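You operate a simulated robot arm through the tools that you are given. There is no shell and no other tool. Be economical: measure what you need, move in short steps, check, and stop when the job is done.

Carry out the task below with a simulated robot arm. There is one attempt and no reset: what you move stays moved.

TASK
Put the white filter element marked "G4" from the top of the steel workbench in the black tray and the white filter element that says "G3" on the blanking plate there.

It is judged by the outcome, as a careful person would: the job done as asked, and still so three seconds after it is handed in. It fails if anything else is knocked over, pushed out of place, dropped, spilled or broken.

THE ROBOT
A 7-joint arm with a two-finger parallel gripper, fixed in place. Base frame: the origin is at the foot of the arm, x ahead of it, y to its left, z up; the work surface is at about z = 0. Units: m, rad, N and s.
With the tool pointing down near the work surface it reaches from about 0.22 to 0.58 m from the base axis. Its first joint turns from -1.152 to 1.152 rad. Payload 2.5 kg.
The TCP is the grasp point between the finger pads, 0.023 m short of the fingertips. In the tool frame z runs along the fingers and y along their closing line. Largest opening 0.094 m; finger width 0.038, thickness 0.01; the body of the gripper, 0.054 by 0.096 m, starts 0.039 m behind the TCP.
Orientation is told as [roll, pitch, yaw] about the base's x, y, z axes, in that order, counted from this pose: with the fingers straight down and closing along the base's y, the tool's x points along the base's -x, its y along +y and its z along -z.

THE INTERFACE
- The arm moves only by the tool servo_tool. Its argument "deltas" is one flat list of numbers, 7 for each row, row after row: the opening, from 0 (shut) to 1 (fully open), then the shift along the tool's x, y, z in m, then the turn, a rotation vector about the tool's x, y, z in rad. In form: [claw, x, y, z, rx, ry, rz, claw, x, y, z, rx, ry, rz, ...]. A call has 1 to 12 rows; each row shifts and turns the commanded pose from where the row before left it, along the tool's axes as they then stand. Each row takes 0.2 s and may step no farther than 0.05 m and 0.15 rad from the row before; otherwise, or with a gripper value out of range, the whole call is refused. A pose out of reach is approached as far as the arm can. The call stops where the force on the tool passes 40 N (or 10 N more than at its start, if that is more) or the arm is blocked; 0.2 s more then pass. The fingers move at their own pace (about 0.108 m/s each) and stop on an object; they squeeze with about 21 N. The grip force told is the motor's: it shows also when the fingers shut on nothing. Time passes only in rows, and 0.2 s behind the last, so rows that do not move let the fingers close. The reply holds the time, the measured pose of the TCP, the force on the tool along the base axes, the opening and the grip force, in the units named above and with some noise.
- Cameras (640 x 400 px; columns grow to the right, rows downward): "scene" is fixed at [0.1123, -0.405, 0.5377]; the picture's right is [0.88, -0.47, 0.00], its down [-0.29, -0.55, -0.78] and it looks along [0.37, 0.69, -0.62] (base axes); focal length 299 px, centre (320, 200). "wrist" rides on the gripper at [-0.039, 0, -0.044] in the tool frame; the picture's right is [0.00, -1.00, 0.00], its down [0.97, 0.00, -0.24] and it looks along [0.24, 0.00, 0.97] (tool axes); focal length 218 px, centre (320, 200).
- capture(camera): a new picture of that camera. It takes no simulated time.
- probe_pixels(camera, pixels): for up to 12 pixels [column, row] of the newest picture of that camera ("zoom" is the newest enlarged one), the place [x, y, z] in the base frame of the surface seen there, good to about 0.002 m. It takes no simulated time.
- enlarge(camera, box): a new picture of the part [left, top, right, bottom] of that camera's present view, enlarged. It takes no simulated time.
- job_done(): hands the job in; it is judged then, once.

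Keep the steps short. Do not move on a guess: measure, check each grasp and each placing, and mend mistakes. In all there are 60 turns and 22 pictures (those below and enlarged ones count). Leave the gripper open and the arm clear of the work at the hand-in unless told otherwise, and finish with a single line.

The tools are called after "Call:" by a JSON object that holds its "op" and its "data". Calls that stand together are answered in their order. servo_tool: Moves the arm, as the interface text tells. Its arguments: {"type":"object","properties":{"deltas":{"type":"array","items":{"type":"number"}}},"required":["deltas"]} The other tools are called the same way: capture (camera) takes a picture; probe_pixels (camera, pixels) gives the place of the surface under pixels of a picture; enlarge (camera, box) takes an enlarged picture of a part of a camera's view; job_done () hands the job in.

At the start:

```text
time: 0.0
tcp_pos: [0.4522, 0.0255, 0.2953]
tcp_rot: [-0.001, 0.001, 0.001]
ft_force: [0.5, 0.0, 0.7]
width: 0.094
grasp_force: 0.2
```

scene: 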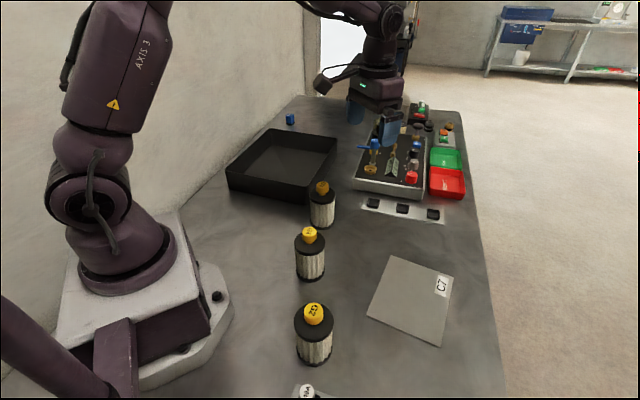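
wrist: 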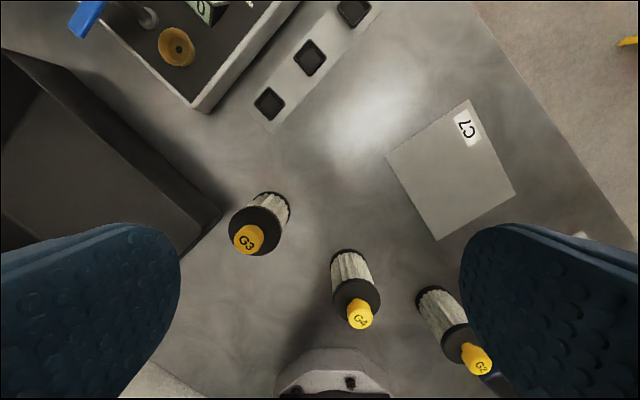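

The wrist view shows three filters with yellow knobs: apparently G3 at (248,238), G4 at (358,315) and a third at (478,360). I'll enlarge to read the labels and look at the scene close up.

Call:
{"op": "enlarge", "data": {"camera": "wrist", "box": [200, 170, 520, 390]}}

Call:
{"op": "enlarge", "data": {"camera": "scene", "box": [220, 110, 480, 400]}}

Call:
{"op": "probe_pixels", "data": {"camera": "scene", "pixels": [[322, 187], [309, 234], [314, 313], [387, 257], [452, 276], [439, 344], [368, 311], [265, 130], [335, 142], [228, 170], [308, 203], [280, 165]]}}

Call:
{"op": "probe_pixels", "data": {"camera": "wrist", "pixels": [[248, 238], [360, 315], [476, 360], [268, 222], [345, 285], [470, 100], [386, 155], [436, 240], [515, 193], [450, 170], [222, 212], [300, 250]]}}

```text
1.82 times, centred on (360, 280) of wrist
```

zoom: 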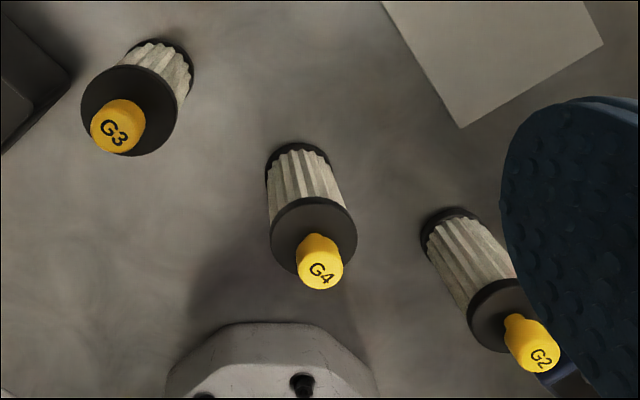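

```text
1.38 times, centred on (350, 255) of scene
```

zoom: 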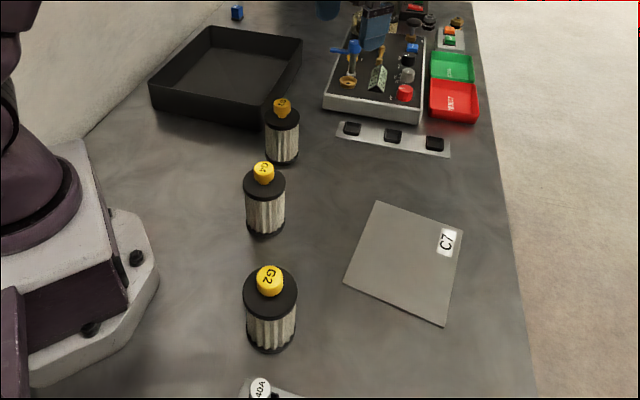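

```text
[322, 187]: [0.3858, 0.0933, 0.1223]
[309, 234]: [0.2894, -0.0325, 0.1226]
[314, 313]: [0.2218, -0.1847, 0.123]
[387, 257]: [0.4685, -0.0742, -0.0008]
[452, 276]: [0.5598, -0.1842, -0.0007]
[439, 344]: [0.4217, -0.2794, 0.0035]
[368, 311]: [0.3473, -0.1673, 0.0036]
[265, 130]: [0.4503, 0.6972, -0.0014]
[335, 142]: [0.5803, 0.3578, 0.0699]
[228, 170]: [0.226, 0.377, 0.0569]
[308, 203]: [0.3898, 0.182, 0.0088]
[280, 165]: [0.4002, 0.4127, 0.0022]
```

```text
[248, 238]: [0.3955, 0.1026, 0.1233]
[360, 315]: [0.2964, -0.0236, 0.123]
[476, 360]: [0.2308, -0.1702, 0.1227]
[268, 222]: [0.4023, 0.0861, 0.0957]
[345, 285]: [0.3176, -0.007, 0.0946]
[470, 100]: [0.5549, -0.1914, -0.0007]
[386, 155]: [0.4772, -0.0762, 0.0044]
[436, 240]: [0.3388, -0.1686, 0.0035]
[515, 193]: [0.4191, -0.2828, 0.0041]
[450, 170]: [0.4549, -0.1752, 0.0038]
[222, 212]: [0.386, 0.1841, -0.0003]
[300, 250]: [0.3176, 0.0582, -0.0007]
```

Labels are clear: G3 at about (0.395,0.10), G4 at about (0.296,-0.024), G2 to stay. The plate (marked C7) is centred near (0.449,-0.177). Next I probe cap edges and the tray outline for exact centres.

Call:
{"op": "probe_pixels", "data": {"camera": "wrist", "pixels": [[336, 301], [376, 299], [356, 282], [340, 312], [351, 321], [371, 318], [361, 321], [231, 222], [277, 225], [255, 209], [247, 242], [262, 253]]}}

Call:
{"op": "probe_pixels", "data": {"camera": "scene", "pixels": [[270, 131], [336, 139], [309, 178], [230, 167], [272, 140], [328, 145], [300, 175], [245, 167], [290, 160], [309, 170], [265, 170], [300, 145]]}}

```text
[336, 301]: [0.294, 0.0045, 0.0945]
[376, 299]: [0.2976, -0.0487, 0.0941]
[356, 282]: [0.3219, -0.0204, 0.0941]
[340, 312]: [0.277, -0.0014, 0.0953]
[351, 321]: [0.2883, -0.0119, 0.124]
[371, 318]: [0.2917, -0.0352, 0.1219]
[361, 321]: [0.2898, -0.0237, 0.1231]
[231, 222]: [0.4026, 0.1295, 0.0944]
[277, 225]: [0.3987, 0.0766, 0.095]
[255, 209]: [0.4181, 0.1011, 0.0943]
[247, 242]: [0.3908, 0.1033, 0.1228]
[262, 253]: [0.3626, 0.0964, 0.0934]
```

```text
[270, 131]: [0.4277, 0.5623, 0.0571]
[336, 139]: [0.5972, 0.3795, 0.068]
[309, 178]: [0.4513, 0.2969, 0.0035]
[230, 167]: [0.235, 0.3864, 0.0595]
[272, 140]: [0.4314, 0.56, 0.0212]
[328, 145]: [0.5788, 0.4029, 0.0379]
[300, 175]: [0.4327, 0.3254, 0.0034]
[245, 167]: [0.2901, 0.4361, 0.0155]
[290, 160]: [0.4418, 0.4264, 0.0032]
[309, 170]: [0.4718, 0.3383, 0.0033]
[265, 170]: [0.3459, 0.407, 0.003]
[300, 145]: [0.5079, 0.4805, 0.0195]
```

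G4's cap centre is about (0.293,-0.023), about 0.057 m across, top at z 0.095, knob top 0.123. The fingers are to straddle the cap at TCP z about 0.089. First I move above it, stopping at z≈0.16.

Call:
{"op": "servo_tool", "data": {"deltas": [1, 0.0398, -0.0121, 0, 0, 0, 0, 1, 0.0398, -0.0121, 0, 0, 0, 0, 1, 0.0398, -0.0121, 0, 0, 0, 0, 1, 0.0398, -0.0122, 0, 0, 0, 0, 1, 0, 0, 0.045, 0, 0, 0, 1, 0, 0, 0.045, 0, 0, 0, 1, 0, 0, 0.045, 0, 0, 0, 1, 0, 0, 0, 0, 0, 0]}}

Call:
{"op": "capture", "data": {"camera": "wrist"}}

```text
time: 1.8
tcp_pos: [0.2923, -0.0219, 0.1609]
tcp_rot: [0.0, 0.001, 0.001]
ft_force: [0.5, 0.4, 0.1]
width: 0.094
grasp_force: 0.0
```

```text
17 pictures are left
```

wrist: 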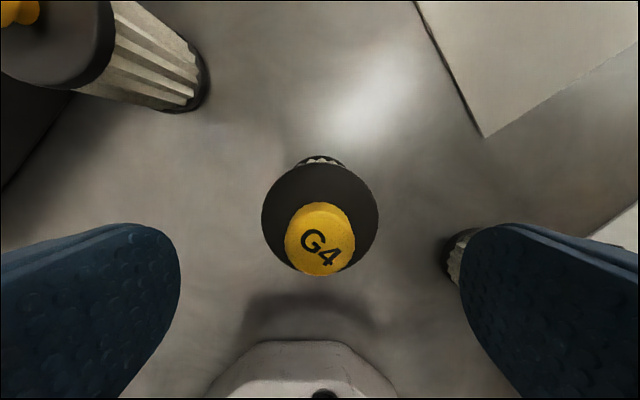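

G4 sits at column 320, centred between the fingers. I check its x with a few probes.

Call:
{"op": "probe_pixels", "data": {"camera": "wrist", "pixels": [[320, 168], [264, 222], [376, 222], [287, 240], [353, 240], [320, 207], [320, 273]]}}

```text
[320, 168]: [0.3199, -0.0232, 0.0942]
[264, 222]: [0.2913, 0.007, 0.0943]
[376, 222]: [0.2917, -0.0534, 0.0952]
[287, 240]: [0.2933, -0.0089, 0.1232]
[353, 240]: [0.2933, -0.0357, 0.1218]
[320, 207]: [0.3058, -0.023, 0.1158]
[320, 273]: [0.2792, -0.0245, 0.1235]
```

The centre is (0.292,-0.023), diameter about 0.06, well aligned. I descend to z≈0.089 and close.

Call:
{"op": "servo_tool", "data": {"deltas": [1, 0, -0.001, 0.036, 0, 0, 0, 1, 0, 0, 0.036, 0, 0, 0, 1, 0, 0, 0, 0, 0, 0, 0, 0, 0, 0, 0, 0, 0, 0, 0, 0, 0, 0, 0, 0, 0, 0, 0, 0, 0, 0, 0, 0]}}

```text
refused: deltas must hold 7 numbers for each row
```

I miscounted the numbers in the last row, so I'm resending with six full rows.

Call:
{"op": "servo_tool", "data": {"deltas": [1, 0, -0.001, 0.036, 0, 0, 0, 1, 0, 0, 0.036, 0, 0, 0, 1, 0, 0, 0, 0, 0, 0, 0, 0, 0, 0, 0, 0, 0, 0, 0, 0, 0, 0, 0, 0, 0, 0, 0, 0, 0, 0, 0]}}

```text
time: 3.2
tcp_pos: [0.2954, -0.0257, 0.0918]
tcp_rot: [0.002, -0.001, 0.0]
ft_force: [1.3, 0.0, 0.0]
width: 0.063
grasp_force: 20.7
```

The fingers stopped at 0.063 m with 20.7 N, so it's held. I lift slowly 0.04 m and look.

Call:
{"op": "servo_tool", "data": {"deltas": [0, 0, 0, -0.02, 0, 0, 0, 0, 0, 0, -0.02, 0, 0, 0, 0, 0, 0, 0, 0, 0, 0]}}

Call:
{"op": "capture", "data": {"camera": "scene"}}

```text
time: 4.0
tcp_pos: [0.293, -0.023, 0.1311]
tcp_rot: [0.0, -0.001, 0.001]
ft_force: [-0.5, 0.1, -0.3]
width: 0.0289
grasp_force: 21.4
```

```text
16 pictures are left
```

scene: 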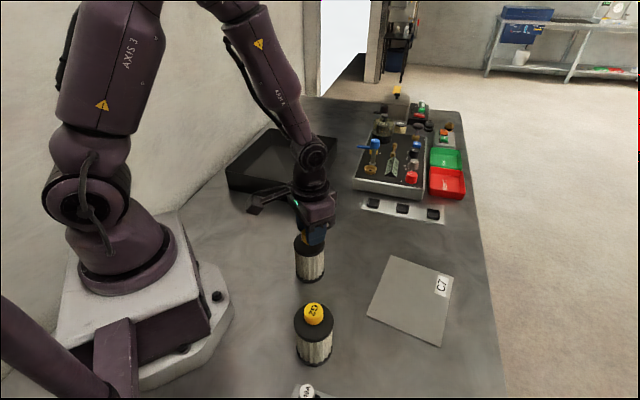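

The grip slipped off the cap: width now 0.029, i.e. the fingers have closed on the yellow knob, and the filter still stands on the bench upright. I reopen, check the filter's state, and take the knob lower instead.

Call:
{"op": "servo_tool", "data": {"deltas": [1, 0, 0, 0, 0, 0, 0, 1, 0, 0, 0, 0, 0, 0, 1, 0, 0, -0.03, 0, 0, 0, 1, 0, 0, 0, 0, 0, 0]}}

Call:
{"op": "capture", "data": {"camera": "wrist"}}

Call:
{"op": "enlarge", "data": {"camera": "scene", "box": [250, 170, 410, 290]}}

Call:
{"op": "probe_pixels", "data": {"camera": "wrist", "pixels": [[320, 168], [264, 222], [376, 222], [287, 240], [353, 240], [320, 240], [320, 273]]}}

```text
time: 5.0
tcp_pos: [0.2928, -0.0241, 0.1613]
tcp_rot: [-0.002, 0.0, -0.002]
ft_force: [-0.5, -0.3, -0.6]
width: 0.0939
grasp_force: 0.0
```

```text
15 pictures are left
```

wrist: 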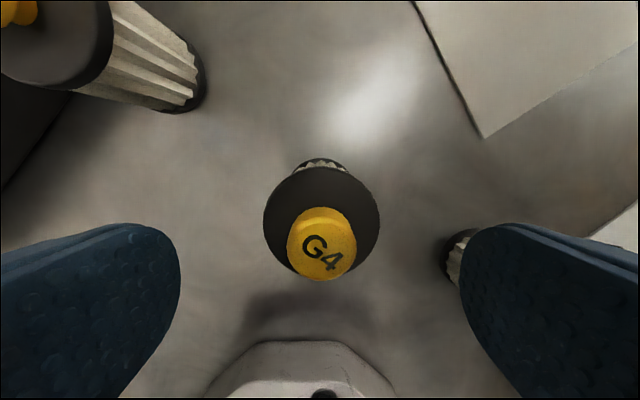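

```text
3.33 times, centred on (330, 230) of scene
```

zoom: 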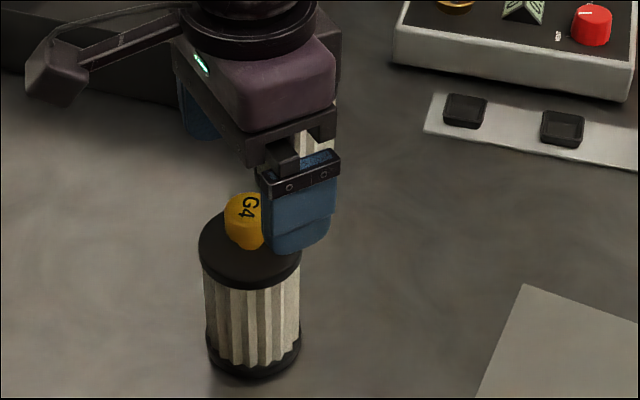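

```text
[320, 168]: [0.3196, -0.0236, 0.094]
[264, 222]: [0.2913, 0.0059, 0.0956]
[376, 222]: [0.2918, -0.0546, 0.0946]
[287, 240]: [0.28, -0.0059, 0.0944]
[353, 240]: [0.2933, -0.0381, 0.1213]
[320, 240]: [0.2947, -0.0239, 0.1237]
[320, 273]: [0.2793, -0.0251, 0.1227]
```

G4 still stands upright at about (0.291,-0.024); the knob flares out upward, evidently the handle. I lower to z≈0.121 (tips just above the cap at 0.095), close on the knob and raise 0.02 m.

Call:
{"op": "servo_tool", "data": {"deltas": [1, 0.001, 0, 0.02, 0, 0, 0, 1, 0, 0, 0.02, 0, 0, 0, 1, 0, 0, 0, 0, 0, 0, 0, 0, 0, 0, 0, 0, 0, 0, 0, 0, 0, 0, 0, 0, 0, 0, 0, 0, 0, 0, 0, 0, 0, 0, 0, 0, 0, 0, 0, 0, 0, -0.01, 0, 0, 0, 0, 0, 0, -0.01, 0, 0, 0, 0, 0, 0, 0, 0, 0, 0]}}

Call:
{"op": "capture", "data": {"camera": "wrist"}}

```text
time: 7.2
tcp_pos: [0.291, -0.0226, 0.1391]
tcp_rot: [0.001, -0.001, -0.001]
ft_force: [-0.3, -0.6, -3.0]
width: 0.0295
grasp_force: 20.7
```

```text
13 pictures are left
```

wrist: 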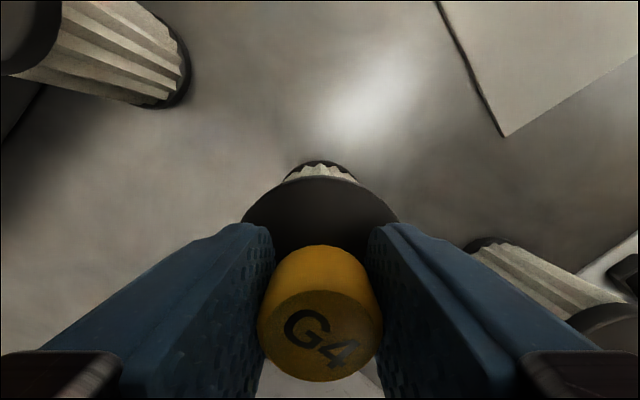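

Force is −3 N and width 0.0295, so the filter hangs by its knob. I lift on to z≈0.29, clear of G3.

Call:
{"op": "servo_tool", "data": {"deltas": [0, 0, 0, -0.025, 0, 0, 0, 0, 0, 0, -0.025, 0, 0, 0, 0, 0, 0, -0.025, 0, 0, 0, 0, 0, 0, -0.025, 0, 0, 0, 0, 0, 0, -0.025, 0, 0, 0, 0, 0, 0, -0.025, 0, 0, 0, 0, 0, 0, 0, 0, 0, 0]}}

```text
time: 8.8
tcp_pos: [0.294, -0.026, 0.2902]
tcp_rot: [0.0, -0.001, 0.001]
ft_force: [0.3, -0.1, -1.3]
width: 0.0296
grasp_force: 20.4
```

Still held. I move over the tray to (0.385,0.335) in twelve even rows and then look.

Call:
{"op": "servo_tool", "data": {"deltas": [0, -0.0078, 0.0299, 0, 0, 0, 0, 0, -0.0078, 0.0299, 0, 0, 0, 0, 0, -0.0078, 0.0299, 0, 0, 0, 0, 0, -0.0078, 0.0299, 0, 0, 0, 0, 0, -0.0078, 0.0299, 0, 0, 0, 0, 0, -0.0078, 0.0299, 0, 0, 0, 0, 0, -0.0078, 0.0299, 0, 0, 0, 0, 0, -0.0078, 0.0299, 0, 0, 0, 0, 0, -0.0078, 0.0299, 0, 0, 0, 0, 0, -0.0078, 0.0299, 0, 0, 0, 0, 0, -0.0078, 0.0299, 0, 0, 0, 0, 0, -0.0078, 0.0299, 0, 0, 0, 0]}}

Call:
{"op": "capture", "data": {"camera": "scene"}}

```text
time: 11.4
tcp_pos: [0.3863, 0.3345, 0.2874]
tcp_rot: [-0.001, 0.002, -0.002]
ft_force: [-0.1, -0.7, -0.7]
width: 0.0293
grasp_force: 20.8
```

```text
12 pictures are left
```

scene: 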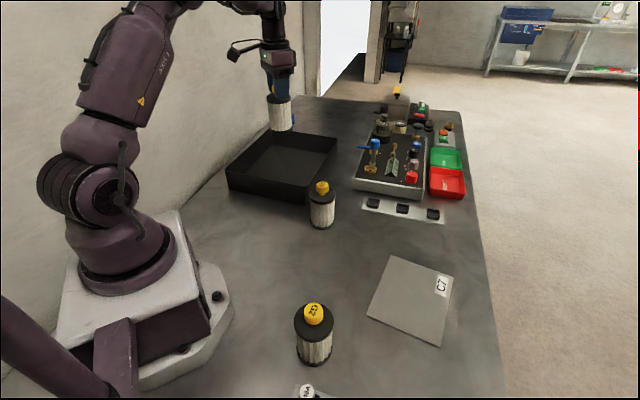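

G4 hangs above the tray. I lower 0.156 m to just above the tray floor.

Call:
{"op": "servo_tool", "data": {"deltas": [0, 0, 0, 0.03, 0, 0, 0, 0, 0, 0, 0.03, 0, 0, 0, 0, 0, 0, 0.03, 0, 0, 0, 0, 0, 0, 0.03, 0, 0, 0, 0, 0, 0, 0.025, 0, 0, 0, 0, 0, 0, 0.01, 0, 0, 0, 0, 0, 0, 0, 0, 0, 0]}}

Call:
{"op": "capture", "data": {"camera": "wrist"}}

```text
time: 13.0
tcp_pos: [0.3842, 0.3331, 0.1348]
tcp_rot: [-0.001, 0.0, 0.0]
ft_force: [-0.6, -0.9, -1.6]
width: 0.0294
grasp_force: 21.3
```

```text
11 pictures are left
```

wrist: 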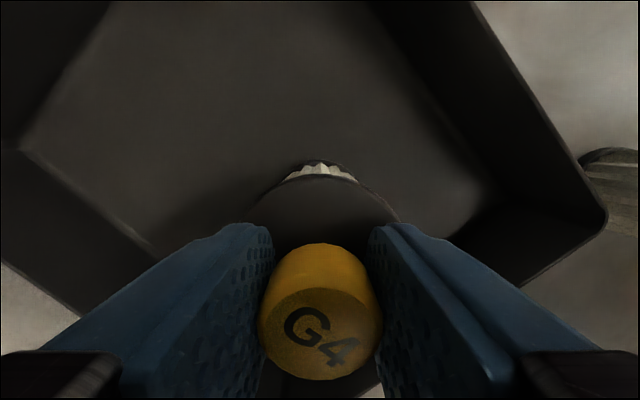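

It's inside the walls with room all round. I lower in 2 mm steps to feel the floor.

Call:
{"op": "servo_tool", "data": {"deltas": [0, 0, 0, 0.002, 0, 0, 0, 0, 0, 0, 0.002, 0, 0, 0, 0, 0, 0, 0.002, 0, 0, 0, 0, 0, 0, 0.002, 0, 0, 0, 0, 0, 0, 0.001, 0, 0, 0, 0, 0, 0, 0, 0, 0, 0]}}

```text
time: 14.4
tcp_pos: [0.3865, 0.3347, 0.1253]
tcp_rot: [0.001, 0.0, 0.0]
ft_force: [0.1, -0.4, -1.2]
width: 0.0292
grasp_force: 21.3
```

No contact yet; I continue in 1 mm steps.

Call:
{"op": "servo_tool", "data": {"deltas": [0, 0, 0, 0.001, 0, 0, 0, 0, 0, 0, 0.001, 0, 0, 0, 0, 0, 0, 0, 0, 0, 0]}}

```text
time: 15.2
tcp_pos: [0.3854, 0.335, 0.1237]
tcp_rot: [0.001, -0.002, 0.001]
ft_force: [-0.9, 0.0, 4.8]
width: 0.0292
grasp_force: 20.8
```

Force went to +4.8 N: it rests on the floor. I open and rise straight up to z≈0.29.

Call:
{"op": "servo_tool", "data": {"deltas": [1, 0, 0, 0, 0, 0, 0, 1, 0, 0, 0, 0, 0, 0, 1, 0, 0, 0, 0, 0, 0, 1, 0, 0, -0.015, 0, 0, 0, 1, 0, 0, -0.03, 0, 0, 0, 1, 0, 0, -0.04, 0, 0, 0, 1, 0, 0, -0.04, 0, 0, 0, 1, 0, 0, -0.04, 0, 0, 0, 1, 0, 0, 0, 0, 0, 0]}}

Call:
{"op": "capture", "data": {"camera": "wrist"}}

```text
time: 17.2
tcp_pos: [0.3861, 0.3375, 0.2874]
tcp_rot: [0.001, 0.0, -0.001]
ft_force: [0.2, -1.1, -0.2]
width: 0.0943
grasp_force: 0.0
```

```text
10 pictures are left
```

wrist: 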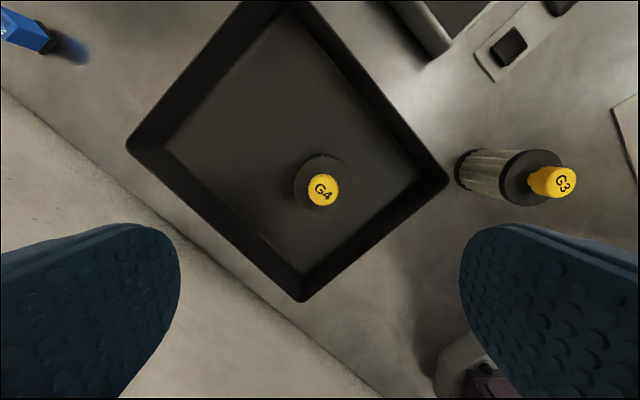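

G4 stands upright in the tray. Now I move above G3 at (0.391,0.1025) and descend to z≈0.165.

Call:
{"op": "servo_tool", "data": {"deltas": [1, -0.0009, -0.0388, 0, 0, 0, 0, 1, -0.0009, -0.0388, 0, 0, 0, 0, 1, -0.0009, -0.0388, 0, 0, 0, 0, 1, -0.0009, -0.0388, 0, 0, 0, 0, 1, -0.0009, -0.0388, 0, 0, 0, 0, 1, -0.0009, -0.0388, 0, 0, 0, 0, 1, 0, 0, 0.042, 0, 0, 0, 1, 0, 0, 0.042, 0, 0, 0, 1, 0, 0, 0.042, 0, 0, 0, 1, 0, 0, 0, 0, 0, 0]}}

Call:
{"op": "capture", "data": {"camera": "wrist"}}

Call:
{"op": "probe_pixels", "data": {"camera": "wrist", "pixels": [[320, 170], [268, 222], [372, 222], [292, 240], [348, 240], [320, 240], [320, 268]]}}

```text
time: 19.4
tcp_pos: [0.3935, 0.1016, 0.164]
tcp_rot: [0.0, 0.001, -0.002]
ft_force: [-0.2, 0.1, -0.9]
width: 0.0941
grasp_force: 0.1
```

```text
9 pictures are left
```

wrist: 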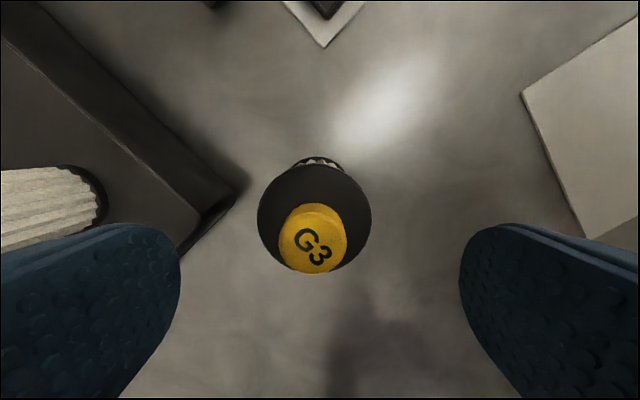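

```text
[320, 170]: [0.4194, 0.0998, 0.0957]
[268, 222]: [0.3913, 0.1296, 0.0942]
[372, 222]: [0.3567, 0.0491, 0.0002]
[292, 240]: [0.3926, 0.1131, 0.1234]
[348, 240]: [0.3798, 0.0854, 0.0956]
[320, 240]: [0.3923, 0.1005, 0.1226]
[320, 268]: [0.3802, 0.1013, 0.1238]
```

G3's knob is centred at column 313, about 0.003 m left (+y). I shift, lower 0.042 m, close on the knob and lift 0.02 m.

Call:
{"op": "servo_tool", "data": {"deltas": [1, 0.001, 0.0028, 0, 0, 0, 0, 1, 0, 0, 0.021, 0, 0, 0, 1, 0, 0, 0.021, 0, 0, 0, 1, 0, 0, 0, 0, 0, 0, 0, 0, 0, 0, 0, 0, 0, 0, 0, 0, 0, 0, 0, 0, 0, 0, 0, 0, 0, 0, 0, 0, 0, 0, 0, 0, 0, 0, 0, 0, 0, -0.01, 0, 0, 0, 0, 0, 0, -0.01, 0, 0, 0, 0, 0, 0, 0, 0, 0, 0]}}

Call:
{"op": "capture", "data": {"camera": "wrist"}}

```text
time: 21.8
tcp_pos: [0.3894, 0.1044, 0.1413]
tcp_rot: [-0.001, -0.001, -0.001]
ft_force: [-0.6, 0.1, -1.2]
width: 0.0287
grasp_force: 21.0
```

```text
8 pictures are left
```

wrist: 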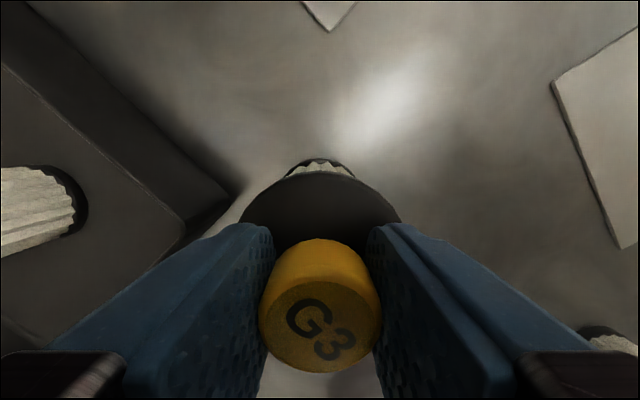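

G3 is held off the bench. I lift 0.06 m and carry it over the plate centre (0.449,-0.177); the path is free.

Call:
{"op": "servo_tool", "data": {"deltas": [0, 0, 0, -0.03, 0, 0, 0, 0, 0, 0, -0.03, 0, 0, 0, 0, -0.0064, -0.0312, 0, 0, 0, 0, 0, -0.0064, -0.0312, 0, 0, 0, 0, 0, -0.0064, -0.0312, 0, 0, 0, 0, 0, -0.0064, -0.0312, 0, 0, 0, 0, 0, -0.0064, -0.0312, 0, 0, 0, 0, 0, -0.0064, -0.0312, 0, 0, 0, 0, 0, -0.0064, -0.0312, 0, 0, 0, 0, 0, -0.0064, -0.0312, 0, 0, 0, 0, 0, -0.0064, -0.0312, 0, 0, 0, 0, 0, 0, 0, 0, 0, 0, 0]}}

Call:
{"op": "capture", "data": {"camera": "scene"}}

```text
time: 24.4
tcp_pos: [0.4469, -0.1753, 0.2001]
tcp_rot: [-0.001, -0.002, -0.001]
ft_force: [0.5, -0.3, -2.2]
width: 0.0283
grasp_force: 21.3
```

```text
7 pictures are left
```

scene: 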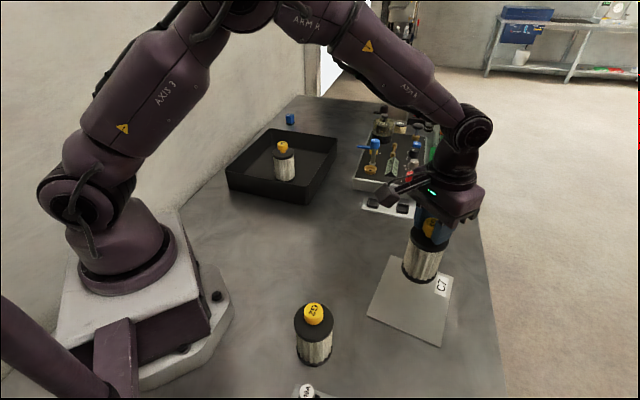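

G3 is over the plate. I lower 0.073 m, then 1 mm steps till contact.

Call:
{"op": "servo_tool", "data": {"deltas": [0, 0, 0, 0.025, 0, 0, 0, 0, 0, 0, 0.025, 0, 0, 0, 0, 0, 0, 0.015, 0, 0, 0, 0, 0, 0, 0.006, 0, 0, 0, 0, 0, 0, 0.002, 0, 0, 0, 0, 0, 0, 0.001, 0, 0, 0, 0, 0, 0, 0.001, 0, 0, 0, 0, 0, 0, 0, 0, 0, 0]}}

```text
time: 26.2
tcp_pos: [0.4478, -0.1748, 0.1244]
tcp_rot: [0.002, 0.0, 0.001]
ft_force: [0.0, 0.2, -2.3]
width: 0.0288
grasp_force: 21.2
```

No contact yet (−2.3 N); another 1 mm steps.

Call:
{"op": "servo_tool", "data": {"deltas": [0, 0, 0, 0.001, 0, 0, 0, 0, 0, 0, 0.0005, 0, 0, 0, 0, 0, 0, 0, 0, 0, 0]}}

```text
time: 27.0
tcp_pos: [0.4461, -0.1757, 0.1234]
tcp_rot: [-0.002, -0.001, 0.001]
ft_force: [-2.1, -0.1, 6.7]
width: 0.0284
grasp_force: 21.1
```

Contact at +6.7 N: G3 rests on the plate. I open, rise 0.17 m and look.

Call:
{"op": "servo_tool", "data": {"deltas": [1, 0, 0, 0, 0, 0, 0, 1, 0, 0, 0, 0, 0, 0, 1, 0, 0, 0, 0, 0, 0, 1, 0, 0, -0.015, 0, 0, 0, 1, 0, 0, -0.035, 0, 0, 0, 1, 0, 0, -0.04, 0, 0, 0, 1, 0, 0, -0.04, 0, 0, 0, 1, 0, 0, -0.04, 0, 0, 0, 1, 0, 0, 0, 0, 0, 0]}}

Call:
{"op": "capture", "data": {"camera": "scene"}}

Call:
{"op": "capture", "data": {"camera": "wrist"}}

```text
time: 29.0
tcp_pos: [0.4462, -0.1753, 0.2936]
tcp_rot: [0.0, 0.001, 0.0]
ft_force: [0.3, 0.3, 0.1]
width: 0.0942
grasp_force: 0.0
```

```text
6 pictures are left
```

scene: 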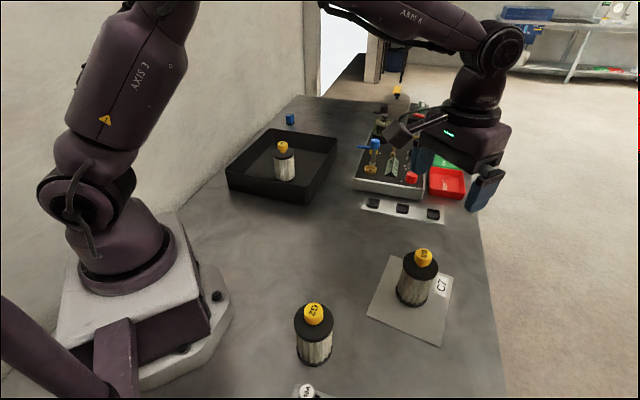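

```text
5 pictures are left
```

wrist: 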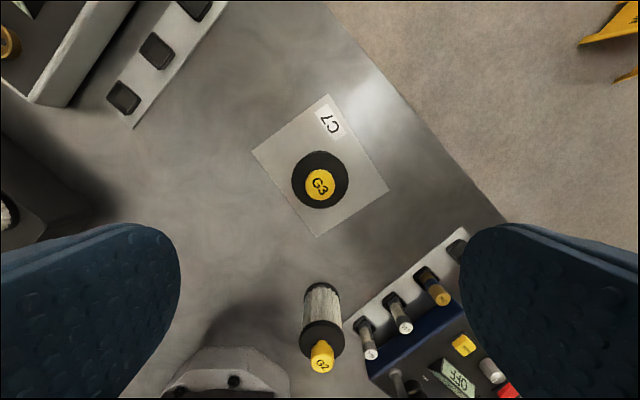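

G3 stands upright in the middle of the plate and G4 stands upright in the tray. G2 and everything else look undisturbed. The gripper is open and well above the work, so I hand in.

Call:
{"op": "job_done", "data": {}}

```text
The job is handed in.
```

Handed in: G4 stands upright in the black tray and G3 stands upright on the blanking plate (the one labelled C7), with the gripper open and clear; the first grip on G4 slipped off its cap, but it stayed upright and was lifted by its knob.
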